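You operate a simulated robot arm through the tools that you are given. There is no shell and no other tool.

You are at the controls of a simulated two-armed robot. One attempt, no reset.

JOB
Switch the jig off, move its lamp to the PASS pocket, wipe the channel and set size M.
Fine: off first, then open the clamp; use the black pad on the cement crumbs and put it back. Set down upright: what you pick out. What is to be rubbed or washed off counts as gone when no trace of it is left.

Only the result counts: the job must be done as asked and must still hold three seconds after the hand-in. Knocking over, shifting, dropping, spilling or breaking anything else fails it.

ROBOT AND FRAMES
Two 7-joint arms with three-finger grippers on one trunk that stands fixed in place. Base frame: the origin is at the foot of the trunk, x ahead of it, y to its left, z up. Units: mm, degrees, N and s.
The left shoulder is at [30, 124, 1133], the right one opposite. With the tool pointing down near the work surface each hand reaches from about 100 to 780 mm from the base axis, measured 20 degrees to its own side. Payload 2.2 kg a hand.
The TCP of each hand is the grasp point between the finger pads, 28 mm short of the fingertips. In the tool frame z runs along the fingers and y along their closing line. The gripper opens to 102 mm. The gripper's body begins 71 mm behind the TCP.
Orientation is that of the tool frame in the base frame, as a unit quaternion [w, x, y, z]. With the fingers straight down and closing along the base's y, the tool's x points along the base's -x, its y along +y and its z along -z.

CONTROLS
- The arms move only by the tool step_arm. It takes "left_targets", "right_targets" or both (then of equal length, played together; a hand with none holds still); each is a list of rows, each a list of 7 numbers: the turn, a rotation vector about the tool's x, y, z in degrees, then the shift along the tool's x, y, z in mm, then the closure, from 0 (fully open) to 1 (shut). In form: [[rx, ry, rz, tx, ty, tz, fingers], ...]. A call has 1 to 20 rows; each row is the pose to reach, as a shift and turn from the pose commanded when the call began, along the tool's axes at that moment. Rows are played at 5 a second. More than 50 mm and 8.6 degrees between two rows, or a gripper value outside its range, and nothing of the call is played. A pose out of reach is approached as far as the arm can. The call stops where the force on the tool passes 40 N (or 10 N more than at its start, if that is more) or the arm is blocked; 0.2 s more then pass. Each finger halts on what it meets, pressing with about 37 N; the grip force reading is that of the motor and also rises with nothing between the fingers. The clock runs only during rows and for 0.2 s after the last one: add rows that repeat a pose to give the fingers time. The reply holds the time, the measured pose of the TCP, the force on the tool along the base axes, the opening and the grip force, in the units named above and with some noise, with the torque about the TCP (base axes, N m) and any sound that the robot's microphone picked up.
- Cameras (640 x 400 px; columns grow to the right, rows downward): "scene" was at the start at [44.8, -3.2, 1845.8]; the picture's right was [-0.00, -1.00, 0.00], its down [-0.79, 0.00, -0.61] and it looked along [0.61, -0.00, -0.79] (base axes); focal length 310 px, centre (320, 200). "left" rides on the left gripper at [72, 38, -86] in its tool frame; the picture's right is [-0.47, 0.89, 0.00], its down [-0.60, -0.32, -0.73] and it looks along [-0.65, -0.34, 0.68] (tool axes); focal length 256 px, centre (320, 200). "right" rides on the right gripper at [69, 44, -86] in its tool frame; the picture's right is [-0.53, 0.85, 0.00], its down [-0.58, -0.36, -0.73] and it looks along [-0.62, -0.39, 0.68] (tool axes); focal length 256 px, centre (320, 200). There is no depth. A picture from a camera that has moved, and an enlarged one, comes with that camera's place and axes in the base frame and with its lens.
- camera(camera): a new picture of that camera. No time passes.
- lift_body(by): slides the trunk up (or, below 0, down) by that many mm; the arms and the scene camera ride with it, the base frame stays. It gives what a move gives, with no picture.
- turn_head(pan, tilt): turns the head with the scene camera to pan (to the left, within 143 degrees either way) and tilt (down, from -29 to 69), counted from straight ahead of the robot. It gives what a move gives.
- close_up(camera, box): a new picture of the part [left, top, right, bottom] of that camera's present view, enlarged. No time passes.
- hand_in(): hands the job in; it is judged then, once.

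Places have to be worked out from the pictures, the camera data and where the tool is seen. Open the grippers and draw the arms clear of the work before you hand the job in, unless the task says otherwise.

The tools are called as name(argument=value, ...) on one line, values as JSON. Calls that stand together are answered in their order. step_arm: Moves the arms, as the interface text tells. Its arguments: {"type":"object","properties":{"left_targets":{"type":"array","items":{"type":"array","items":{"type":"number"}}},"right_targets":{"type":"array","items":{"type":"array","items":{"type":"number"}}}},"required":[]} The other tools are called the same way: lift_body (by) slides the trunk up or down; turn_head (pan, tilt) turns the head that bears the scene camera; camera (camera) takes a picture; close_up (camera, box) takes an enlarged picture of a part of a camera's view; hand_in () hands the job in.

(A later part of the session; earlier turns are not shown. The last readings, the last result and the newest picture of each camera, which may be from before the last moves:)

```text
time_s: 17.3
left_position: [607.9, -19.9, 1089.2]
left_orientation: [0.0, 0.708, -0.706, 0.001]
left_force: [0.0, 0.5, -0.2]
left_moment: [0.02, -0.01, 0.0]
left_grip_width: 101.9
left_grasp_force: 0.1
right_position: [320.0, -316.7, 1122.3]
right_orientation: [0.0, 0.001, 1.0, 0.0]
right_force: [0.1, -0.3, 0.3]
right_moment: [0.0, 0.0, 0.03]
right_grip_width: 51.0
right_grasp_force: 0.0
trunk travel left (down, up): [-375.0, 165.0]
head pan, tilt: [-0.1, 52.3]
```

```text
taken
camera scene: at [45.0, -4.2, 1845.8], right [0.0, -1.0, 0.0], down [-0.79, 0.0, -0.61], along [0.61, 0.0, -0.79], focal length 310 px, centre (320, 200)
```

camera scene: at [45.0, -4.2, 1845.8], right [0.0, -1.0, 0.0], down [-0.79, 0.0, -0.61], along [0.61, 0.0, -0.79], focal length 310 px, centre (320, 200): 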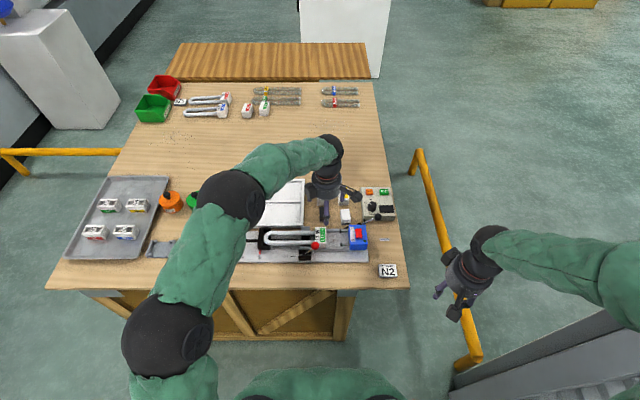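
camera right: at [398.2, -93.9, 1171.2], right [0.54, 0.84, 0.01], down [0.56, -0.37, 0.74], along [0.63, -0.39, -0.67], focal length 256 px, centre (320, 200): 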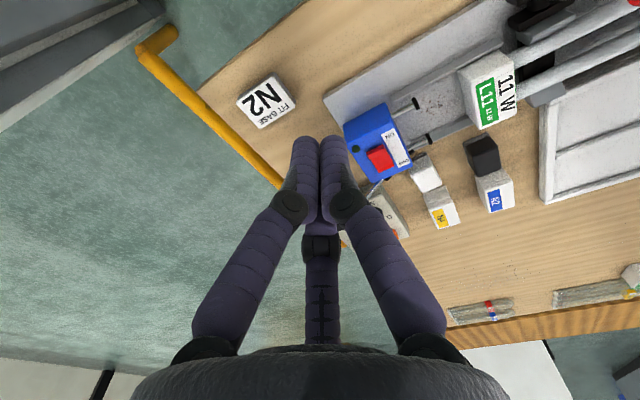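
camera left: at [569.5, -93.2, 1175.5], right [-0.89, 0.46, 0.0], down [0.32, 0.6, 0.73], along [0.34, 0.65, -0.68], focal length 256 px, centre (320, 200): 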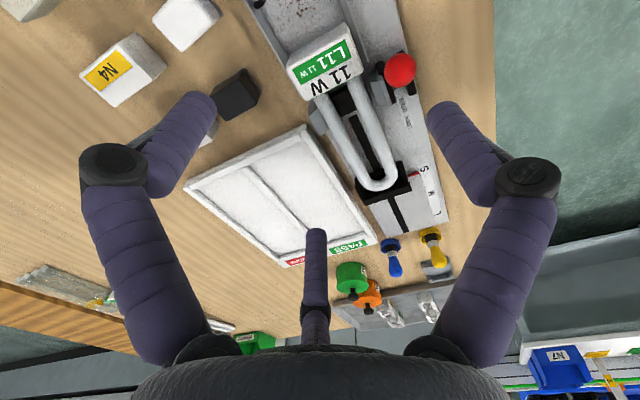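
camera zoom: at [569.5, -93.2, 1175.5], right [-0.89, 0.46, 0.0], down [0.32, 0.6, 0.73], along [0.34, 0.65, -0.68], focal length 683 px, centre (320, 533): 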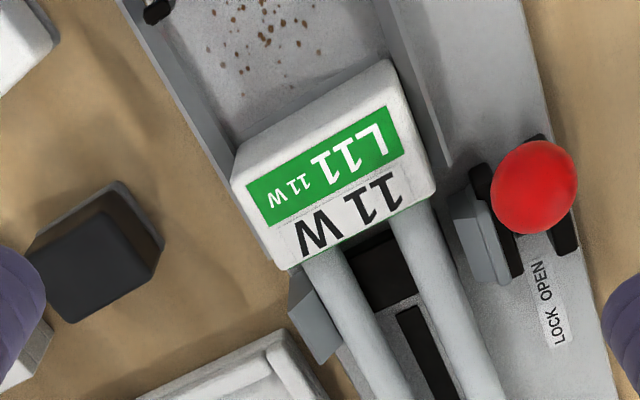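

The base top is at z ≈ 922, spanning x 579–637, y −24…12, and the rails are low (z ≈ 890). I narrow the gripper and descend to just above the base for a check.

step_arm(left_targets=[[0, 0, 0, -3.7, 0, 40, 0.2], [0, 0, 0, -3.7, 0, 80, 0.2], [0, 0, 0, -3.7, 0, 110, 0.2], [0, 0, 0, -3.7, 0, 122, 0.2]])

camera(camera="left")

close_up(camera="scene", box=[270, 195, 370, 258])

```text
time_s: 18.3
left_position: [607.6, -15.3, 966.5]
left_orientation: [0.0, -0.707, 0.707, 0.0]
left_force: [0.5, 0.9, 0.1]
left_moment: [-0.02, 0.03, 0.01]
left_grip_width: 81.6
left_grasp_force: 0.0
right_position: [320.3, -316.9, 1123.4]
right_orientation: [0.0, 0.001, 1.0, 0.0]
right_force: [0.5, -0.4, 0.4]
right_moment: [-0.01, 0.0, -0.02]
right_grip_width: 51.2
right_grasp_force: 0.1
trunk travel left (down, up): [-375.0, 165.0]
head pan, tilt: [-0.1, 52.3]
```

```text
taken
camera left: at [569.7, -88.3, 1053.3], right [-0.89, 0.47, 0.0], down [0.32, 0.6, 0.73], along [0.34, 0.65, -0.68], focal length 256 px, centre (320, 200)
```

left: 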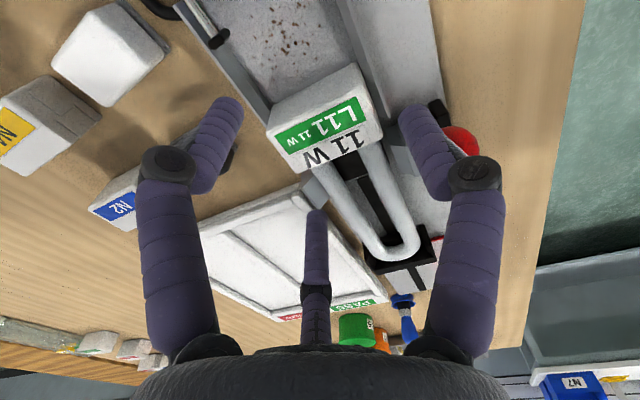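

```text
6.35 times, centred on (320, 226) of scene
camera zoom: at [44.8, -3.4, 1845.8], right [0.0, -1.0, 0.0], down [-0.79, 0.0, -0.61], along [0.61, 0.0, -0.79], focal length 1966 px, centre (320, 32)
```

zoom: 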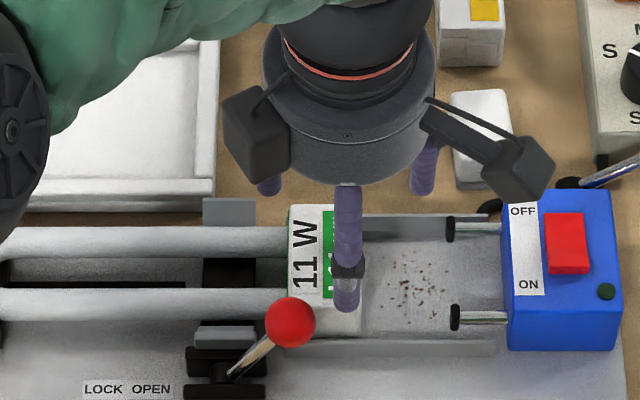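

The base lies between the fingers, and the knob is clear of the front finger. I go down to grasp height and watch the force.

step_arm(left_targets=[[0, 0, 0, 0, 0, 14, 0.2], [0, 0, 0, 0, 0, 26, 0.2], [0, 0, 0, 0, 0, 36, 0.2], [0, 0, 0, 0, 0, 42, 0.2]])

camera(camera="left")

close_up(camera="scene", box=[270, 195, 370, 258])

```text
time_s: 19.3
left_position: [606.7, -16.3, 926.0]
left_orientation: [0.001, -0.707, 0.707, 0.0]
left_force: [0.7, -0.3, 0.4]
left_moment: [0.02, -0.02, 0.01]
left_grip_width: 81.3
left_grasp_force: 0.0
right_position: [320.5, -317.2, 1123.5]
right_orientation: [0.0, 0.001, 1.0, 0.0]
right_force: [-0.1, 0.4, 0.1]
right_moment: [-0.03, 0.01, 0.02]
right_grip_width: 51.3
right_grasp_force: 0.1
trunk travel left (down, up): [-375.0, 165.0]
head pan, tilt: [-0.1, 52.3]
```

```text
taken
camera left: at [569.8, -89.3, 1012.0], right [-0.89, 0.47, 0.0], down [0.32, 0.6, 0.73], along [0.34, 0.65, -0.68], focal length 256 px, centre (320, 200)
```

left: 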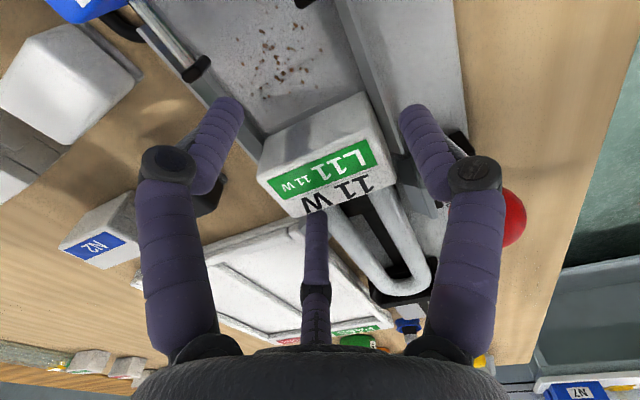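

```text
6.35 times, centred on (320, 226) of scene
camera zoom: at [44.7, -3.3, 1845.8], right [0.0, -1.0, 0.0], down [-0.79, 0.0, -0.61], along [0.61, 0.0, -0.79], focal length 1966 px, centre (320, 32)
```

zoom: 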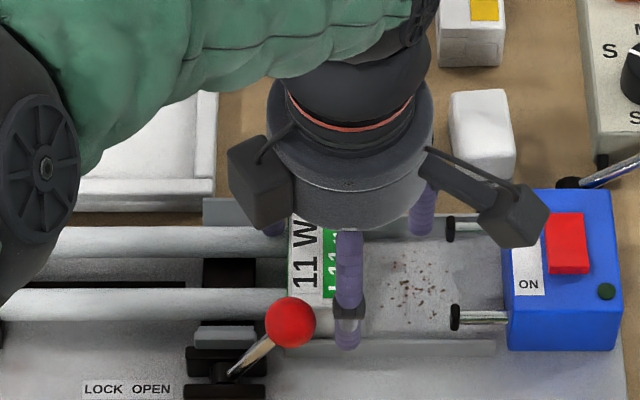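

No contact so far; the fingers straddle the base. I close the gripper on it.

step_arm(left_targets=[[0, 0, 0, 0, 0, 0, 0.35], [0, 0, 0, 0, 0, 0, 0.6], [0, 0, 0, 0, 0, 0, 0.6], [0, 0, 0, 0, 0, 0, 0.6]])

camera(camera="left")

close_up(camera="scene", box=[270, 195, 370, 258])

```text
time_s: 20.3
left_position: [601.1, -15.5, 924.1]
left_orientation: [-0.002, -0.707, 0.708, 0.005]
left_force: [-27.1, 9.0, 4.9]
left_moment: [0.19, 0.97, 0.3]
left_grip_width: 47.0
left_grasp_force: 36.9
right_position: [317.4, -315.8, 1123.9]
right_orientation: [0.001, 0.001, 1.0, 0.0]
right_force: [-0.1, 0.0, 0.5]
right_moment: [0.02, 0.01, 0.02]
right_grip_width: 51.2
right_grasp_force: 0.0
trunk travel left (down, up): [-375.0, 165.0]
head pan, tilt: [-0.1, 52.3]
```

```text
taken
camera left: at [563.8, -88.1, 1010.9], right [-0.88, 0.47, 0.01], down [0.32, 0.6, 0.73], along [0.33, 0.65, -0.68], focal length 256 px, centre (320, 200)
```

left: 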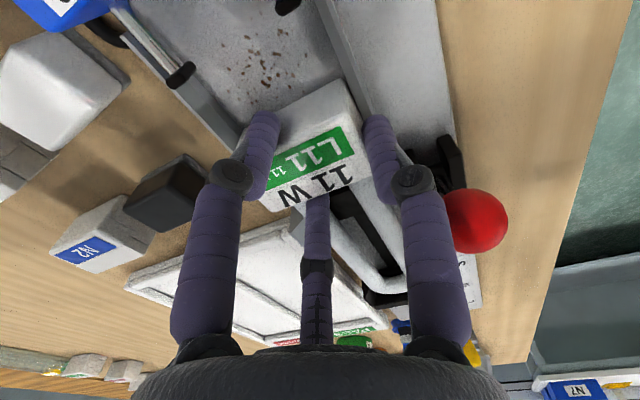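

```text
6.35 times, centred on (320, 226) of scene
camera zoom: at [40.1, -1.9, 1845.9], right [0.0, -1.0, 0.0], down [-0.79, 0.0, -0.61], along [0.61, 0.0, -0.79], focal length 1966 px, centre (320, 32)
```

zoom: 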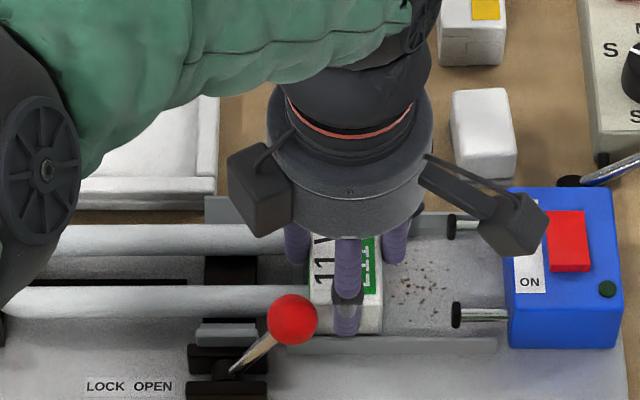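

The width (47 mm) and the lamp's small slide along the channel show that three padded fingers centre on the base: one on its front face, two on its side faces. The tool is pushed 7 mm toward −x, so I relax that offset first and re-read the forces.

step_arm(left_targets=[[0, 0, 0, 0, 3, 0, 0.7], [0, 0, 0, 0, 6, 0, 0.7], [0, 0, 0, 0, 6, 0, 0.7]])

camera(camera="left")

close_up(camera="scene", box=[220, 195, 370, 290])

```text
time_s: 21.1
left_position: [600.3, -16.5, 926.0]
left_orientation: [0.0, -0.707, 0.708, 0.0]
left_force: [-15.1, 1.1, -6.4]
left_moment: [0.03, 0.93, -0.05]
left_grip_width: 46.9
left_grasp_force: 37.2
right_position: [319.7, -315.7, 1123.2]
right_orientation: [0.0, 0.001, 1.0, -0.001]
right_force: [-0.3, 0.3, 0.3]
right_moment: [0.02, 0.01, -0.01]
right_grip_width: 51.1
right_grasp_force: 0.2
trunk travel left (down, up): [-375.0, 165.0]
head pan, tilt: [-0.1, 52.3]
```

```text
taken
camera left: at [562.5, -89.1, 1012.1], right [-0.88, 0.47, 0.0], down [0.32, 0.6, 0.73], along [0.34, 0.65, -0.68], focal length 256 px, centre (320, 200)
```

left: 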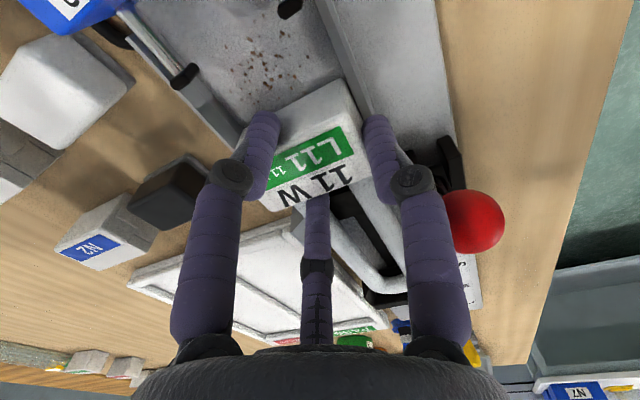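

```text
4.21 times, centred on (295, 242) of scene
camera zoom: at [43.5, -3.2, 1845.8], right [0.0, -1.0, 0.0], down [-0.79, 0.0, -0.61], along [0.61, 0.0, -0.79], focal length 1304 px, centre (425, 21)
```

zoom: 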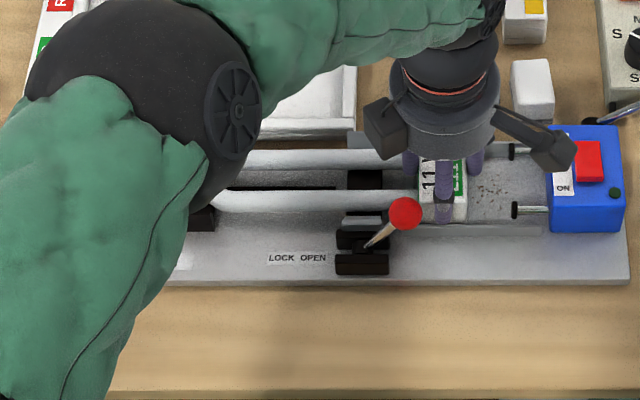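

The forces are moderate. I test with a small 6 mm lift.

step_arm(left_targets=[[0, 0, 0, 0, 0, -2, 0.8], [0, 0, 0, 0, 0, -4, 0.8], [0, 0, 0, 0, 0, -6, 0.8], [0, 0, 0, 0, 0, -8, 0.8]])

camera(camera="left")

close_up(camera="scene", box=[220, 195, 370, 290])

```text
time_s: 22.1
left_position: [604.3, -13.9, 939.1]
left_orientation: [-0.003, 0.707, -0.707, 0.005]
left_force: [-5.3, 0.4, 6.1]
left_moment: [-0.05, -0.06, 0.0]
left_grip_width: 47.0
left_grasp_force: 37.4
right_position: [319.7, -317.2, 1124.5]
right_orientation: [0.0, 0.001, 1.0, 0.0]
right_force: [0.9, 0.2, 0.1]
right_moment: [0.02, -0.01, 0.03]
right_grip_width: 50.8
right_grasp_force: 0.1
trunk travel left (down, up): [-375.0, 165.0]
head pan, tilt: [-0.1, 52.3]
```

```text
taken
camera left: at [565.7, -88.0, 1023.7], right [-0.89, 0.46, -0.01], down [0.31, 0.61, 0.73], along [0.35, 0.65, -0.68], focal length 256 px, centre (320, 200)
```

left: 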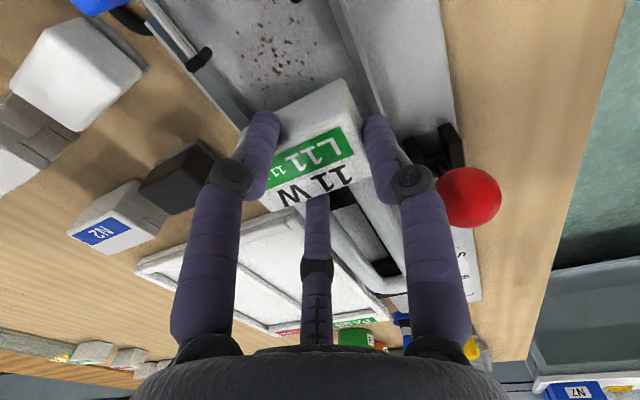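

```text
4.21 times, centred on (295, 242) of scene
camera zoom: at [43.3, -3.2, 1846.0], right [0.0, -1.0, 0.0], down [-0.79, 0.0, -0.61], along [0.61, 0.0, -0.79], focal length 1304 px, centre (425, 21)
```

zoom: 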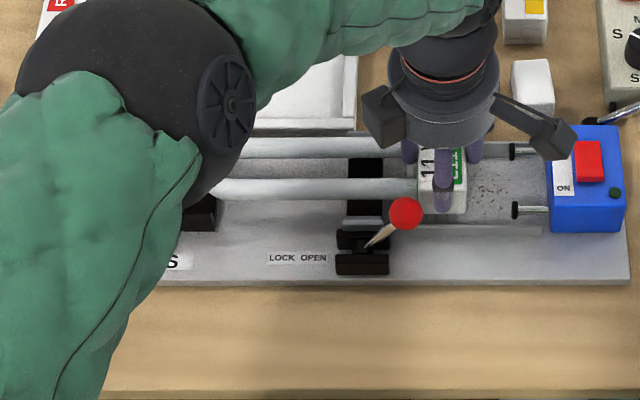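

The lamp comes up level with the hand. I lift it further, well clear of the jig.

step_arm(left_targets=[[0, 0, 0, 0, 0, -12, 0.8], [0, 0, 0, 0, 0, -26, 0.8], [0, 0, 0, 0, 0, -42, 0.8], [0, 0, 0, 0, 0, -60, 0.8], [0, 0, 0, 0, 0, -75, 0.8], [0, 0, 0, 0, 0, -75, 0.8]])

camera(camera="left")

camera(camera="scene")

```text
time_s: 23.5
left_position: [601.4, -16.1, 1008.1]
left_orientation: [0.0, -0.707, 0.707, 0.001]
left_force: [0.1, 0.2, -1.3]
left_moment: [-0.06, 0.02, 0.02]
left_grip_width: 46.9
left_grasp_force: 36.7
right_position: [320.6, -317.1, 1123.9]
right_orientation: [0.0, 0.001, 1.0, 0.001]
right_force: [0.1, -0.5, -0.3]
right_moment: [0.01, -0.05, 0.0]
right_grip_width: 51.0
right_grasp_force: 0.1
trunk travel left (down, up): [-375.0, 165.0]
head pan, tilt: [-0.1, 52.3]
```

```text
taken
camera left: at [563.6, -88.5, 1094.2], right [-0.89, 0.47, 0.0], down [0.32, 0.6, 0.73], along [0.34, 0.65, -0.68], focal length 256 px, centre (320, 200)
```

left: 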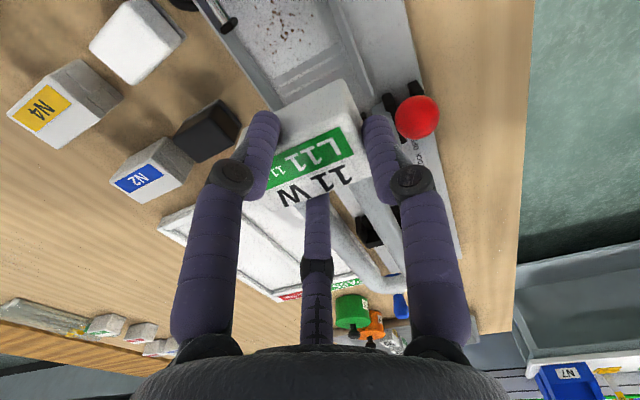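

```text
taken
camera scene: at [44.9, -3.3, 1845.8], right [0.0, -1.0, 0.0], down [-0.79, 0.0, -0.61], along [0.61, 0.0, -0.79], focal length 310 px, centre (320, 200)
```

scene: 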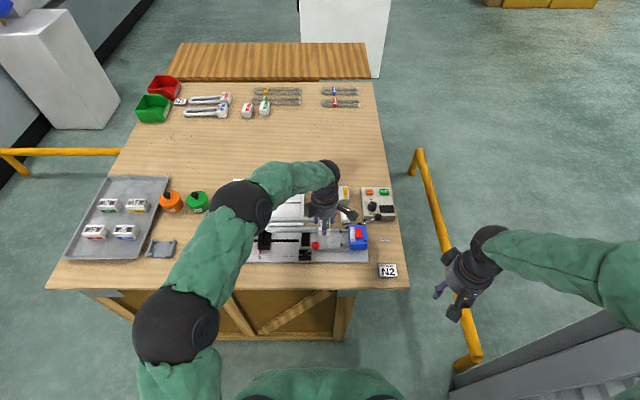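

The lamp is held (about 0.1 kg). I judge the PASS pocket to span about x 672–769, y 71–313, so I carry the lamp to put its base at about (714, 108) in TCP terms, staying high.

step_arm(left_targets=[[0, 0, 0, -20, -19, 0, 0.8], [0, 0, 0, -41, -38, 0, 0.8], [0, 0, 0, -62, -57, 0, 0.8], [0, 0, 0, -82, -75, 0, 0.8], [0, 0, 0, -103, -94, 0, 0.8], [0, 0, 0, -123.5, -112.5, 0, 0.8], [0, 0, 0, -123.5, -112.5, 0, 0.8]])

camera(camera="left")

close_up(camera="scene", box=[200, 140, 350, 235])

close_up(camera="scene", box=[270, 205, 370, 268])

```text
time_s: 25.1
left_position: [713.1, 106.9, 1008.4]
left_orientation: [0.0, -0.707, 0.707, 0.001]
left_force: [0.3, 0.6, -1.3]
left_moment: [-0.07, 0.04, 0.01]
left_grip_width: 46.8
left_grasp_force: 37.0
right_position: [319.1, -317.1, 1123.5]
right_orientation: [0.0, 0.001, 1.0, 0.0]
right_force: [-0.6, -0.3, 0.4]
right_moment: [0.03, -0.05, 0.0]
right_grip_width: 51.2
right_grasp_force: 0.0
trunk travel left (down, up): [-375.0, 165.0]
head pan, tilt: [-0.1, 52.3]
```

```text
taken
camera left: at [675.4, 33.9, 1094.4], right [-0.89, 0.47, 0.0], down [0.32, 0.6, 0.73], along [0.34, 0.65, -0.68], focal length 256 px, centre (320, 200)
```

left: 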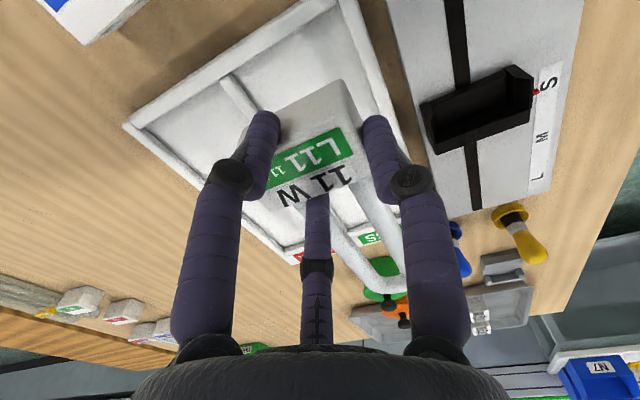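

```text
4.21 times, centred on (275, 188) of scene
camera zoom: at [44.2, -3.7, 1845.8], right [0.0, -1.0, 0.0], down [-0.79, 0.0, -0.61], along [0.61, 0.0, -0.79], focal length 1304 px, centre (510, 253)
```

zoom: 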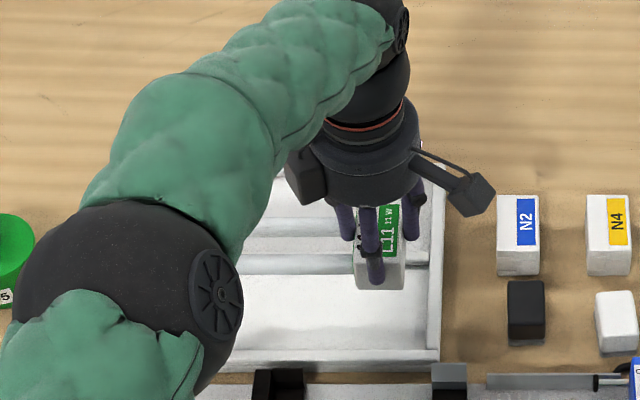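

```text
6.35 times, centred on (320, 236) of scene
camera zoom: at [44.2, -3.7, 1845.8], right [0.0, -1.0, 0.0], down [-0.79, 0.0, -0.61], along [0.61, 0.0, -0.79], focal length 1966 px, centre (320, -32)
```

zoom: 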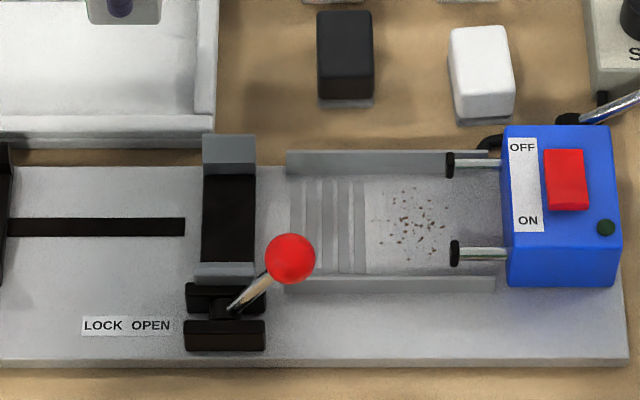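

The lamp hangs over the PASS pocket with clearance all round. I lower it to about 15 mm above the floor and check.

step_arm(left_targets=[[0, 0, 0, -1, -1, 20, 0.8], [0, 0, 0, -1, -1, 40, 0.8], [0, 0, 0, -1, -1, 55, 0.8], [0, 0, 0, -1, -1, 65, 0.8], [0, 0, 0, -1, -1, 65, 0.8]])

camera(camera="left")

close_up(camera="scene", box=[200, 140, 350, 235])

```text
time_s: 26.3
left_position: [714.8, 109.0, 944.2]
left_orientation: [0.0, 0.708, -0.706, 0.0]
left_force: [0.5, 0.2, -1.2]
left_moment: [-0.03, 0.01, 0.04]
left_grip_width: 46.9
left_grasp_force: 36.7
right_position: [320.1, -316.4, 1123.9]
right_orientation: [0.0, 0.001, 1.0, 0.0]
right_force: [0.0, 0.7, 0.5]
right_moment: [0.0, 0.03, 0.01]
right_grip_width: 51.0
right_grasp_force: 0.1
trunk travel left (down, up): [-375.0, 165.0]
head pan, tilt: [-0.1, 52.3]
```

```text
taken
camera left: at [677.0, 35.8, 1029.8], right [-0.89, 0.47, 0.0], down [0.32, 0.6, 0.73], along [0.34, 0.65, -0.68], focal length 256 px, centre (320, 200)
```

left: 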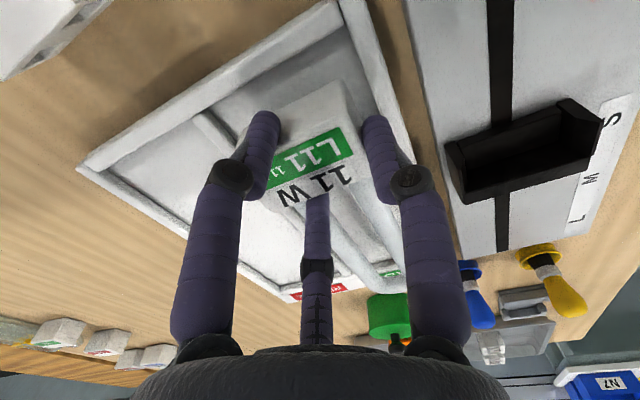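

```text
4.21 times, centred on (275, 188) of scene
camera zoom: at [44.9, -3.2, 1845.8], right [0.0, -1.0, 0.0], down [-0.79, 0.0, -0.61], along [0.61, 0.0, -0.79], focal length 1304 px, centre (510, 253)
```

zoom: 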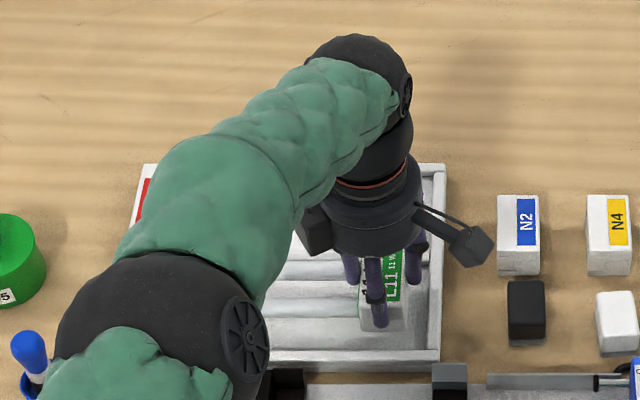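

The lamp sits properly above the pocket floor. I shift it 4 mm toward −y for even clearance and lower in small steps until it touches.

step_arm(left_targets=[[0, 0, 0, 4, 0, 4, 0.8], [0, 0, 0, 4, 0, 8, 0.8], [0, 0, 0, 4, 0, 11, 0.8], [0, 0, 0, 4, 0, 13, 0.8], [0, 0, 0, 4, 0, 13, 0.8]])

close_up(camera="scene", box=[200, 140, 350, 235])

close_up(camera="left", box=[180, 50, 480, 300])

```text
time_s: 27.5
left_position: [715.0, 105.6, 930.9]
left_orientation: [0.0, 0.707, -0.707, 0.0]
left_force: [-0.3, -0.1, -1.0]
left_moment: [-0.06, -0.02, 0.04]
left_grip_width: 47.0
left_grasp_force: 36.6
right_position: [320.7, -317.0, 1122.7]
right_orientation: [-0.001, 0.001, 1.0, 0.0]
right_force: [-0.4, -0.2, -0.2]
right_moment: [0.01, -0.04, 0.01]
right_grip_width: 50.8
right_grasp_force: 0.0
trunk travel left (down, up): [-375.0, 165.0]
head pan, tilt: [-0.1, 52.3]
```

```text
4.21 times, centred on (275, 188) of scene
camera zoom: at [44.9, -3.2, 1845.8], right [0.0, -1.0, 0.0], down [-0.79, 0.0, -0.61], along [0.61, 0.0, -0.79], focal length 1304 px, centre (510, 253)
```

zoom: 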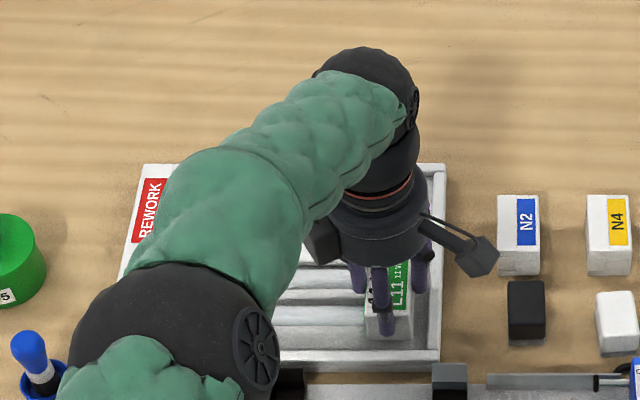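

```text
1.60 times, centred on (330, 175) of left
camera zoom: at [676.8, 31.5, 1017.2], right [-0.89, 0.47, 0.0], down [0.32, 0.6, 0.73], along [0.34, 0.65, -0.68], focal length 410 px, centre (304, 240)
```

zoom: 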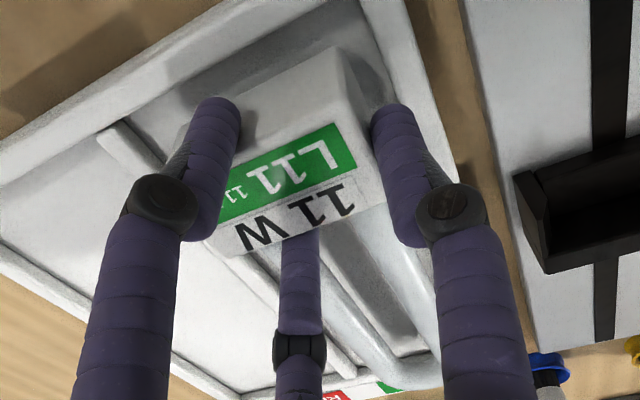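

Still hanging freely. I continue down in 2 mm steps.

step_arm(left_targets=[[0, 0, 0, 0, 0, 2, 0.8], [0, 0, 0, 0, 0, 4, 0.8], [0, 0, 0, 0, 0, 6, 0.8], [0, 0, 0, 0, 0, 6, 0.8]])

```text
time_s: 28.5
left_position: [714.0, 105.4, 923.5]
left_orientation: [0.0, -0.707, 0.707, 0.0]
left_force: [-0.5, -0.4, 0.0]
left_moment: [-0.07, 0.11, -0.01]
left_grip_width: 46.9
left_grasp_force: 37.1
right_position: [319.1, -316.9, 1122.7]
right_orientation: [0.0, 0.001, 1.0, -0.001]
right_force: [0.5, 0.2, -0.4]
right_moment: [-0.01, 0.0, 0.04]
right_grip_width: 50.9
right_grasp_force: 0.1
trunk travel left (down, up): [-375.0, 165.0]
head pan, tilt: [-0.1, 52.3]
```

Force is near zero, perhaps the first light touch; I go on in 1 mm steps.

step_arm(left_targets=[[0, 0, 0, 0, 0, 1, 0.8], [0, 0, 0, 0, 0, 2, 0.8], [0, 0, 0, 0, 0, 2, 0.8]])

close_up(camera="scene", box=[250, 165, 350, 228])

```text
time_s: 29.3
left_position: [714.4, 104.0, 924.9]
left_orientation: [0.002, -0.707, 0.707, -0.001]
left_force: [-0.1, -0.7, 10.3]
left_moment: [-0.04, 0.39, 0.0]
left_grip_width: 46.8
left_grasp_force: 37.3
right_position: [320.2, -317.4, 1123.3]
right_orientation: [-0.001, 0.0, 1.0, 0.0]
right_force: [0.0, 0.3, 0.2]
right_moment: [0.0, -0.01, 0.01]
right_grip_width: 51.1
right_grasp_force: 0.2
trunk travel left (down, up): [-375.0, 165.0]
head pan, tilt: [-0.1, 52.3]
```

```text
6.35 times, centred on (300, 196) of scene
camera zoom: at [43.3, -3.7, 1845.9], right [0.0, -1.0, 0.0], down [-0.79, 0.0, -0.61], along [0.61, 0.0, -0.79], focal length 1966 px, centre (447, 222)
```

zoom: 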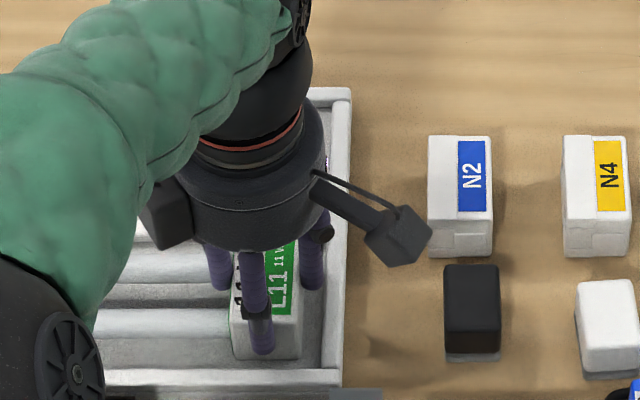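

The base rests on the pocket floor (10 N up). I open the fingers just a little.

step_arm(left_targets=[[0, 0, 0, 0, 0, -1, 0.52], [0, 0, 0, 0, 0, -1, 0.48], [0, 0, 0, 0, 0, -1, 0.44], [0, 0, 0, 0, 0, -1, 0.44]])

close_up(camera="left", box=[180, 50, 480, 300])

close_up(camera="scene", box=[250, 165, 350, 228])

```text
time_s: 30.3
left_position: [713.5, 104.8, 924.0]
left_orientation: [0.0, 0.707, -0.707, 0.0]
left_force: [-0.1, 0.0, 0.8]
left_moment: [0.01, 0.0, 0.02]
left_grip_width: 57.2
left_grasp_force: 0.0
right_position: [319.3, -317.2, 1123.4]
right_orientation: [-0.001, 0.001, 1.0, 0.0]
right_force: [-0.2, -0.6, -0.2]
right_moment: [0.03, -0.01, -0.01]
right_grip_width: 51.2
right_grasp_force: 0.1
trunk travel left (down, up): [-375.0, 165.0]
head pan, tilt: [-0.1, 52.3]
```

```text
1.60 times, centred on (330, 175) of left
camera zoom: at [676.8, 31.5, 1009.9], right [-0.89, 0.47, 0.0], down [0.32, 0.6, 0.73], along [0.34, 0.65, -0.68], focal length 410 px, centre (304, 240)
```

zoom: 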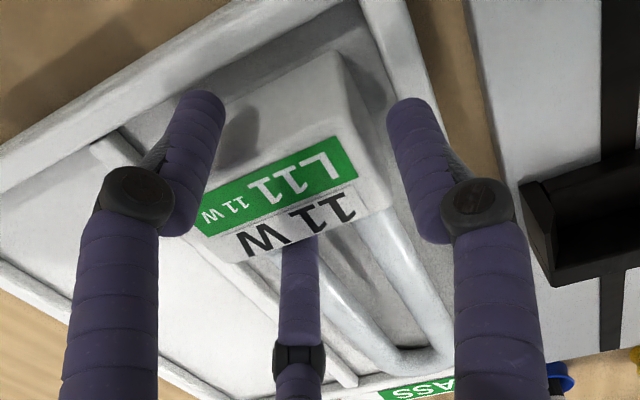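

```text
6.35 times, centred on (300, 196) of scene
camera zoom: at [44.7, -3.3, 1845.8], right [0.0, -1.0, 0.0], down [-0.79, 0.0, -0.61], along [0.61, 0.0, -0.79], focal length 1966 px, centre (447, 222)
```

zoom: 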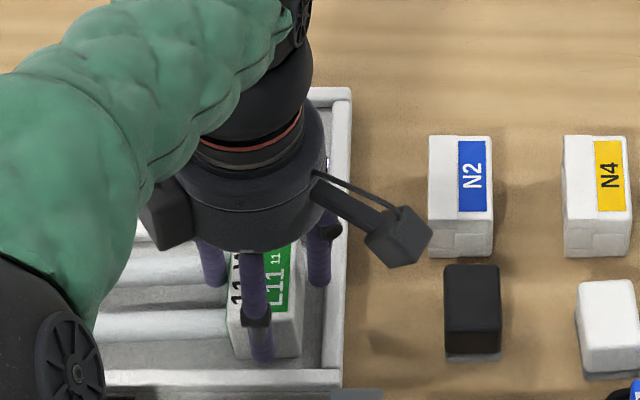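

The lamp lies free in the pocket. I lift the hand straight up and then draw it back so that I can see the tray.

step_arm(left_targets=[[0, 0, 0, 0, 0, -15, 0.44], [0, 0, 0, 0, 0, -40, 0.44], [0, 0, 0, 0, 0, -80, 0.3], [0, 0, 0, -20, 0, -115, 0.3], [0, 0, 0, -60, 10, -130, 0.3], [0, 0, 0, -100, 30, -140, 0.3], [0, 0, 0, -140, 60, -140, 0.3], [0, 0, 0, -180, 90, -140, 0.3], [0, 0, 0, -210, 120, -140, 0.3]])

camera(camera="scene")

close_up(camera="scene", box=[215, 170, 315, 233])

```text
time_s: 32.3
left_position: [594.4, 314.4, 1064.7]
left_orientation: [0.001, -0.707, 0.708, 0.0]
left_force: [0.8, 0.0, 0.8]
left_moment: [-0.02, -0.02, -0.01]
left_grip_width: 71.2
left_grasp_force: 0.0
right_position: [319.6, -316.8, 1123.5]
right_orientation: [0.001, 0.0, 1.0, 0.0]
right_force: [-0.6, 0.0, -0.2]
right_moment: [0.03, 0.0, -0.01]
right_grip_width: 50.5
right_grasp_force: 0.0
trunk travel left (down, up): [-375.0, 165.0]
head pan, tilt: [-0.1, 52.3]
```

```text
taken
camera scene: at [43.2, -2.5, 1845.9], right [0.0, -1.0, 0.0], down [-0.79, 0.0, -0.61], along [0.61, 0.0, -0.79], focal length 310 px, centre (320, 200)
```

scene: 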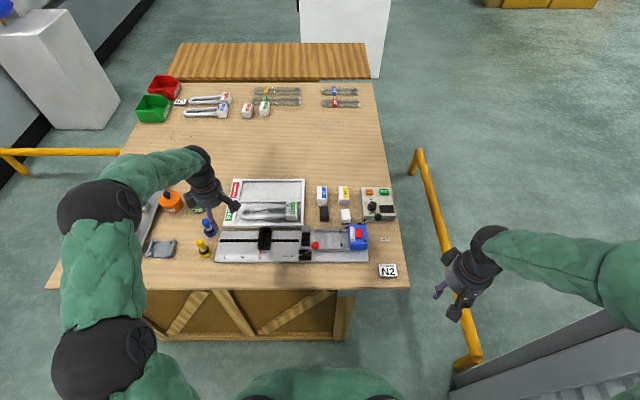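

```text
6.35 times, centred on (265, 202) of scene
camera zoom: at [43.2, -2.5, 1845.9], right [0.0, -1.0, 0.0], down [-0.79, 0.0, -0.61], along [0.61, 0.0, -0.79], focal length 1966 px, centre (669, 190)
```

zoom: 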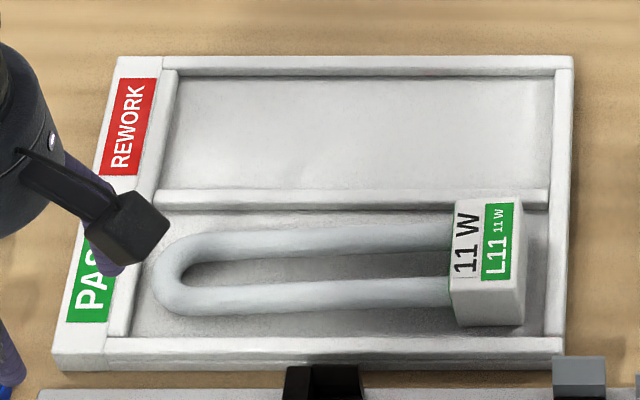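

The lamp lies label-up inside the PASS pocket. Next is the pad: I hover the left hand over the channel first, to see the crumbs, rods and rails.

step_arm(left_targets=[[0, 0, 0, 44, -2, -5, 0.3], [0, 0, 0, 88, -4, -10, 0.3], [0, 0, 0, 132, -6, -10, 0.3], [0, 0, 0, 176, -8, -10, 0.3], [0, 0, 0, 220, -10, -10, 0.3], [0, 0, 0, 264, -11, -10, 0.3], [0, 0, 0, 308, -11, -10, 0.2], [0, 0, 0, 352, -11, -10, 0.2]])

camera(camera="left")

close_up(camera="left", box=[200, 0, 440, 150])

```text
time_s: 34.1
left_position: [605.7, -40.5, 1074.6]
left_orientation: [-0.001, -0.707, 0.707, 0.0]
left_force: [-0.1, -0.4, 0.5]
left_moment: [0.04, 0.02, 0.01]
left_grip_width: 81.5
left_grasp_force: 0.0
right_position: [319.6, -318.7, 1122.5]
right_orientation: [0.0, 0.001, 1.0, 0.001]
right_force: [0.3, -0.4, 0.9]
right_moment: [0.03, -0.01, 0.02]
right_grip_width: 51.2
right_grasp_force: 0.0
trunk travel left (down, up): [-375.0, 165.0]
head pan, tilt: [-0.1, 52.3]
```

```text
taken
camera left: at [566.7, -112.8, 1159.6], right [-0.89, 0.46, 0.0], down [0.32, 0.6, 0.73], along [0.34, 0.65, -0.68], focal length 256 px, centre (320, 200)
```

left: 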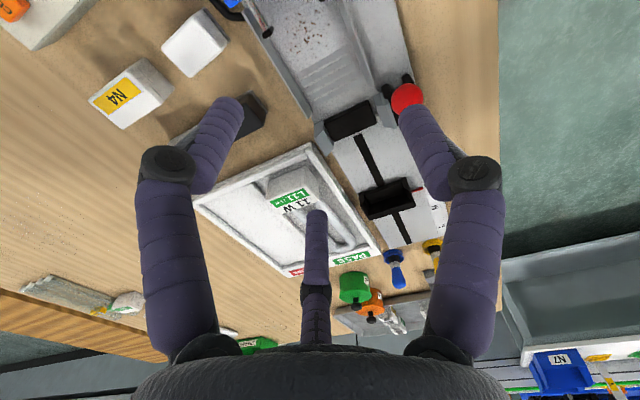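

```text
2.67 times, centred on (320, 75) of left
camera zoom: at [566.7, -112.8, 1159.6], right [-0.89, 0.46, 0.0], down [0.32, 0.6, 0.73], along [0.34, 0.65, -0.68], focal length 683 px, centre (320, 533)
```

zoom: 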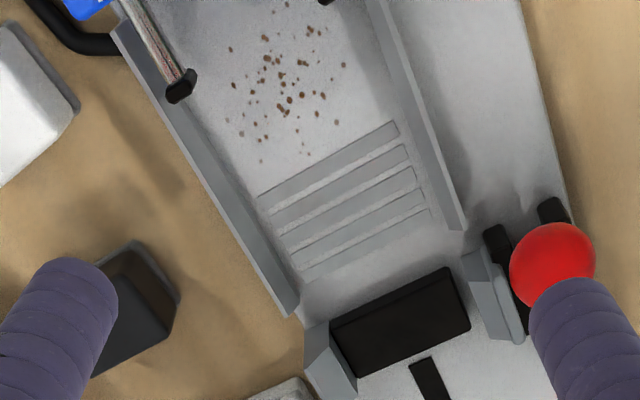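

The crumbs lie at about x 585–632, y −40…−76, just short of the rod caps (y ≈ −73), in a channel about 64 mm wide. Now I hover over the black pad to measure it.

step_arm(left_targets=[[0, 0, 0, -6, -36, 0, 0.2], [0, 0, 0, -12, -72, 0, 0.2], [0, 0, 0, -18, -108, 0, 0.2], [0, 0, 0, -18, -108, 0, 0.2]])

close_up(camera="left", box=[200, 0, 440, 150])

close_up(camera="scene", box=[290, 175, 390, 238])

```text
time_s: 35.1
left_position: [711.7, -19.1, 1076.7]
left_orientation: [0.0, -0.707, 0.707, 0.0]
left_force: [-0.2, -0.6, 1.2]
left_moment: [0.0, 0.0, -0.02]
left_grip_width: 81.7
left_grasp_force: 0.1
right_position: [318.6, -316.2, 1124.1]
right_orientation: [0.0, 0.001, 1.0, 0.0]
right_force: [0.1, -0.4, 0.6]
right_moment: [0.0, -0.02, 0.0]
right_grip_width: 50.8
right_grasp_force: 0.0
trunk travel left (down, up): [-375.0, 165.0]
head pan, tilt: [-0.1, 52.3]
```

```text
2.67 times, centred on (320, 75) of left
camera zoom: at [674.2, -92.0, 1162.3], right [-0.89, 0.47, 0.0], down [0.32, 0.6, 0.73], along [0.34, 0.65, -0.68], focal length 683 px, centre (320, 533)
```

zoom: 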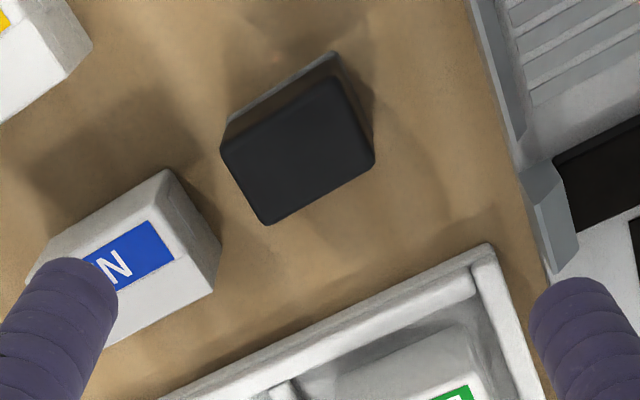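

```text
6.35 times, centred on (340, 206) of scene
camera zoom: at [43.2, -3.2, 1845.9], right [0.0, -1.0, 0.0], down [-0.79, 0.0, -0.61], along [0.61, 0.0, -0.79], focal length 1966 px, centre (193, 159)
```

zoom: 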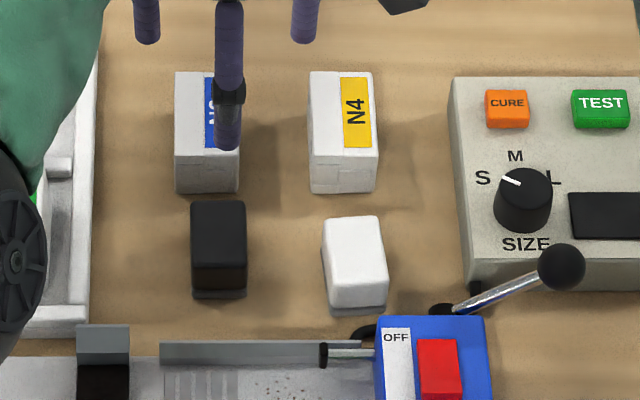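

The pad measures about 45 × 29 × 27 mm, centred at (719, −20), top z ≈ 906. I set the opening to ~60 mm and descend to just above it for a check.

step_arm(left_targets=[[0, 0, 0, 0.5, -4.5, 40, 0.42], [0, 0, 0, 0.5, -4.5, 80, 0.42], [0, 0, 0, 0.5, -4.5, 110, 0.42], [0, 0, 0, 0.5, -4.5, 126, 0.42], [0, 0, 0, 0.5, -4.5, 126, 0.42]])

close_up(camera="left", box=[180, 20, 480, 208])

close_up(camera="scene", box=[290, 175, 390, 238])

```text
time_s: 36.3
left_position: [718.3, -20.2, 948.6]
left_orientation: [0.001, 0.707, -0.707, -0.001]
left_force: [0.1, -0.2, 0.4]
left_moment: [0.01, -0.03, 0.0]
left_grip_width: 59.1
left_grasp_force: 0.0
right_position: [319.2, -317.2, 1123.4]
right_orientation: [-0.001, 0.001, 1.0, 0.0]
right_force: [-0.5, 0.0, -0.1]
right_moment: [0.0, 0.02, 0.0]
right_grip_width: 51.1
right_grasp_force: 0.0
trunk travel left (down, up): [-375.0, 165.0]
head pan, tilt: [-0.1, 52.3]
```

```text
2.13 times, centred on (330, 114) of left
camera zoom: at [679.7, -93.7, 1034.9], right [-0.89, 0.47, 0.0], down [0.32, 0.6, 0.73], along [0.34, 0.65, -0.68], focal length 545 px, centre (299, 383)
```

zoom: 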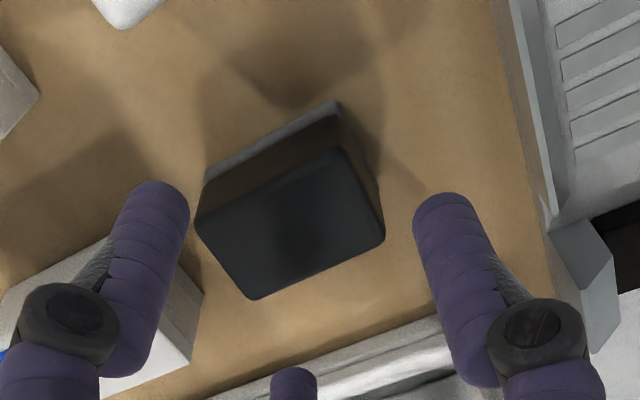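

```text
6.35 times, centred on (340, 206) of scene
camera zoom: at [44.6, -3.1, 1845.9], right [0.0, -1.0, 0.0], down [-0.79, 0.0, -0.61], along [0.61, 0.0, -0.79], focal length 1966 px, centre (193, 159)
```

zoom: 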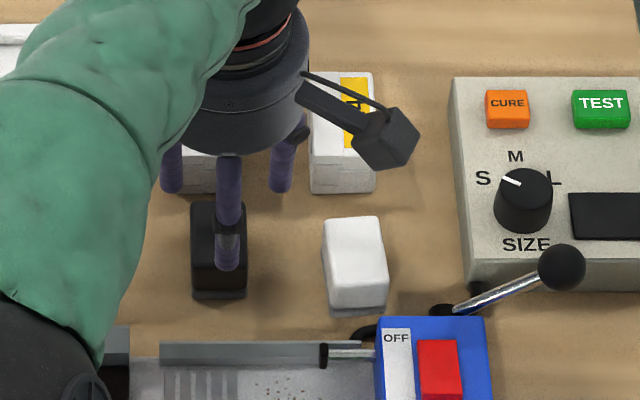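

The pad sits between the fingers, though scene and wrist views differ by a few mm in y. I shift 1.5 mm, lower the tips beside the pad's upper edge and look again.

step_arm(left_targets=[[0, 0, 0, -1.5, 1, 10, 0.42], [0, 0, 0, -1.5, 1, 20, 0.42], [0, 0, 0, -1.5, 1, 26, 0.42], [0, 0, 0, -1.5, 1, 26, 0.42]])

close_up(camera="left", box=[180, 20, 480, 208])

close_up(camera="scene", box=[300, 185, 360, 223])

```text
time_s: 37.3
left_position: [712.1, -16.0, 922.5]
left_orientation: [0.0, -0.707, 0.707, 0.0]
left_force: [-0.4, 0.2, 0.0]
left_moment: [0.01, 0.05, -0.01]
left_grip_width: 59.1
left_grasp_force: 0.0
left hand out of reach, approached as far as the arm can: row 3, 4
right_position: [320.3, -316.1, 1122.6]
right_orientation: [0.0, 0.0, 1.0, 0.0]
right_force: [-0.3, 0.1, 0.3]
right_moment: [-0.04, 0.01, -0.02]
right_grip_width: 51.0
right_grasp_force: 0.1
trunk travel left (down, up): [-375.0, 165.0]
head pan, tilt: [-0.1, 52.3]
```

```text
2.13 times, centred on (330, 114) of left
camera zoom: at [674.6, -90.3, 1008.1], right [-0.89, 0.47, 0.0], down [0.32, 0.6, 0.73], along [0.34, 0.65, -0.68], focal length 545 px, centre (299, 383)
```

zoom: 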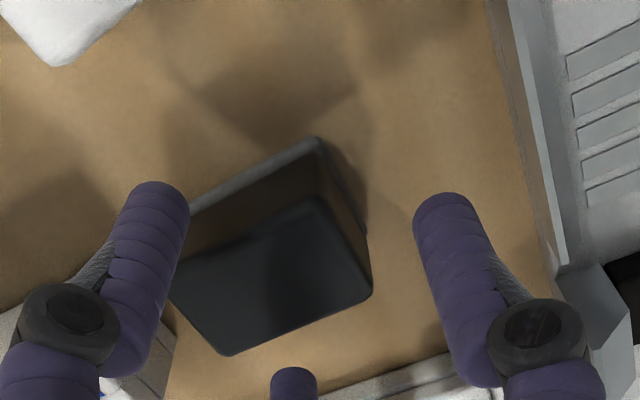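

```text
10.53 times, centred on (330, 204) of scene
camera zoom: at [44.9, -3.6, 1845.8], right [0.0, -1.0, 0.0], down [-0.79, 0.0, -0.61], along [0.61, 0.0, -0.79], focal length 3259 px, centre (215, 158)
```

zoom: 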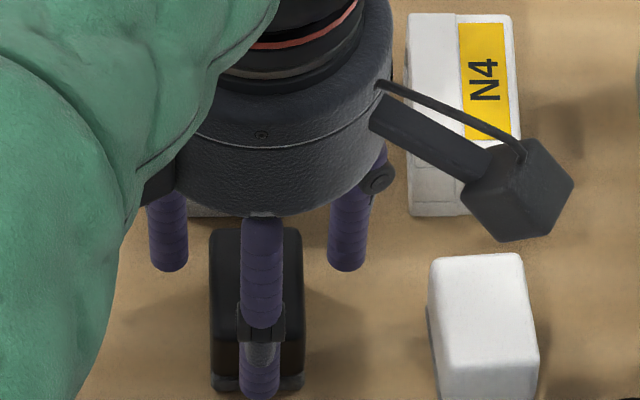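

The arm is at its reach limit here, so I raise the hand and lower the trunk by 80 mm to gain reach.

step_arm(left_targets=[[0, 0, 0, 0, 0, -40, 0.42], [0, 0, 0, 0, 0, -85, 0.42], [0, 0, 0, 0, 0, -130, 0.42]])

lift_body(by=-80)

camera(camera="scene")

close_up(camera="left", box=[200, 0, 440, 150])

```text
time_s: 38.1
left_position: [713.1, -17.2, 1054.4]
left_orientation: [-0.001, -0.707, 0.707, 0.0]
left_force: [-0.3, -0.1, -0.3]
left_moment: [0.02, -0.07, -0.05]
left_grip_width: 59.3
left_grasp_force: 0.1
right_position: [319.2, -316.3, 1122.9]
right_orientation: [-0.001, 0.001, 1.0, 0.0]
right_force: [-0.2, 0.3, -0.9]
right_moment: [0.0, -0.03, -0.02]
right_grip_width: 51.1
right_grasp_force: 0.0
trunk travel left (down, up): [-375.0, 165.0]
head pan, tilt: [-0.1, 52.3]
```

```text
time_s: 39.2
left_position: [713.5, -16.3, 973.5]
left_orientation: [0.0, 0.708, -0.706, 0.0]
left_force: [-0.6, -0.5, -0.1]
left_moment: [0.0, 0.01, 0.01]
left_grip_width: 59.0
left_grasp_force: 0.0
right_position: [319.8, -316.9, 1043.8]
right_orientation: [0.0, 0.001, 1.0, 0.001]
right_force: [0.7, 0.3, -0.4]
right_moment: [0.0, 0.0, 0.01]
right_grip_width: 51.2
right_grasp_force: 0.0
trunk travel left (down, up): [-295.0, 245.0]
head pan, tilt: [-0.1, 52.3]
```

```text
taken
camera scene: at [44.5, -3.2, 1766.0], right [0.0, -1.0, 0.0], down [-0.79, 0.0, -0.61], along [0.61, 0.0, -0.79], focal length 310 px, centre (320, 200)
```

scene: 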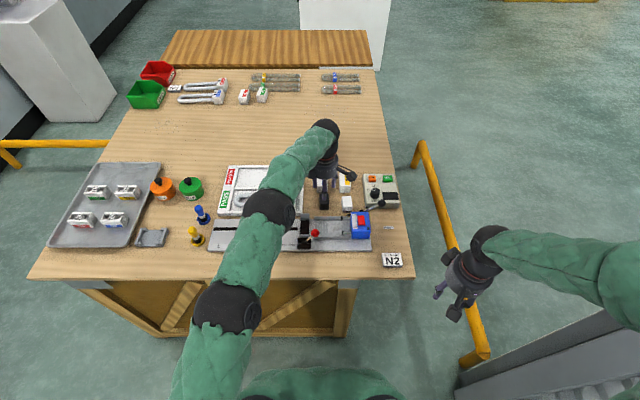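

```text
2.67 times, centred on (320, 75) of left
camera zoom: at [676.3, -89.1, 1059.6], right [-0.89, 0.47, 0.0], down [0.32, 0.6, 0.73], along [0.34, 0.65, -0.68], focal length 683 px, centre (320, 533)
```

zoom: 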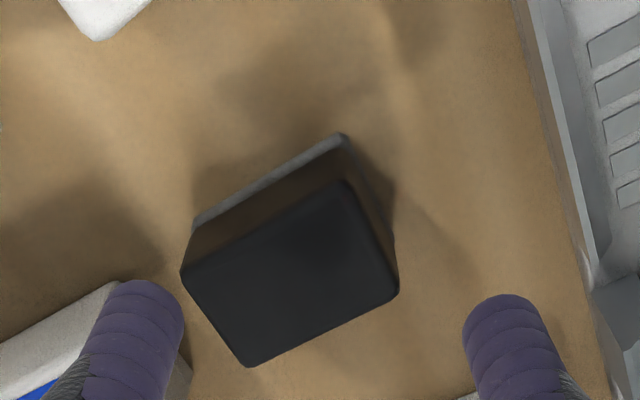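

With the scene camera 80 mm lower I can cross-check heights; I take enlarged pictures of the pad and the label.

close_up(camera="scene", box=[290, 165, 390, 228])

close_up(camera="scene", box=[340, 205, 440, 268])

```text
6.35 times, centred on (340, 196) of scene
camera zoom: at [44.5, -3.2, 1766.0], right [0.0, -1.0, 0.0], down [-0.79, 0.0, -0.61], along [0.61, 0.0, -0.79], focal length 1966 px, centre (193, 222)
```

zoom: 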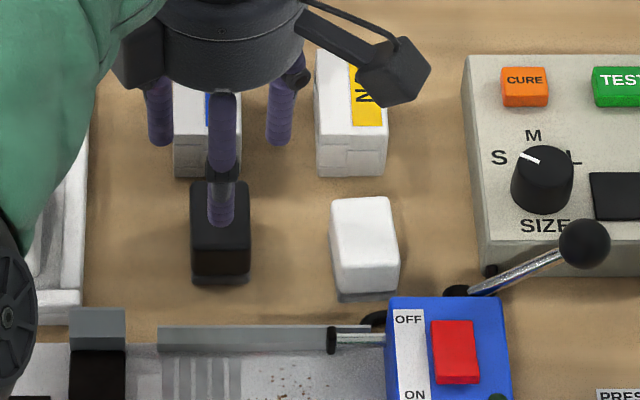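

```text
6.35 times, centred on (390, 236) of scene
camera zoom: at [44.5, -3.2, 1766.0], right [0.0, -1.0, 0.0], down [-0.79, 0.0, -0.61], along [0.61, 0.0, -0.79], focal length 1966 px, centre (-124, -32)
```

zoom: 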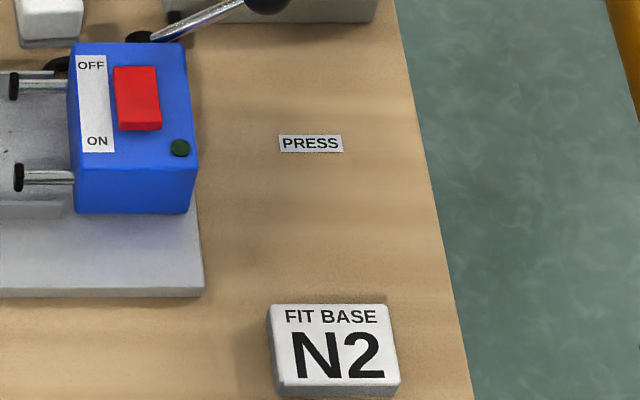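

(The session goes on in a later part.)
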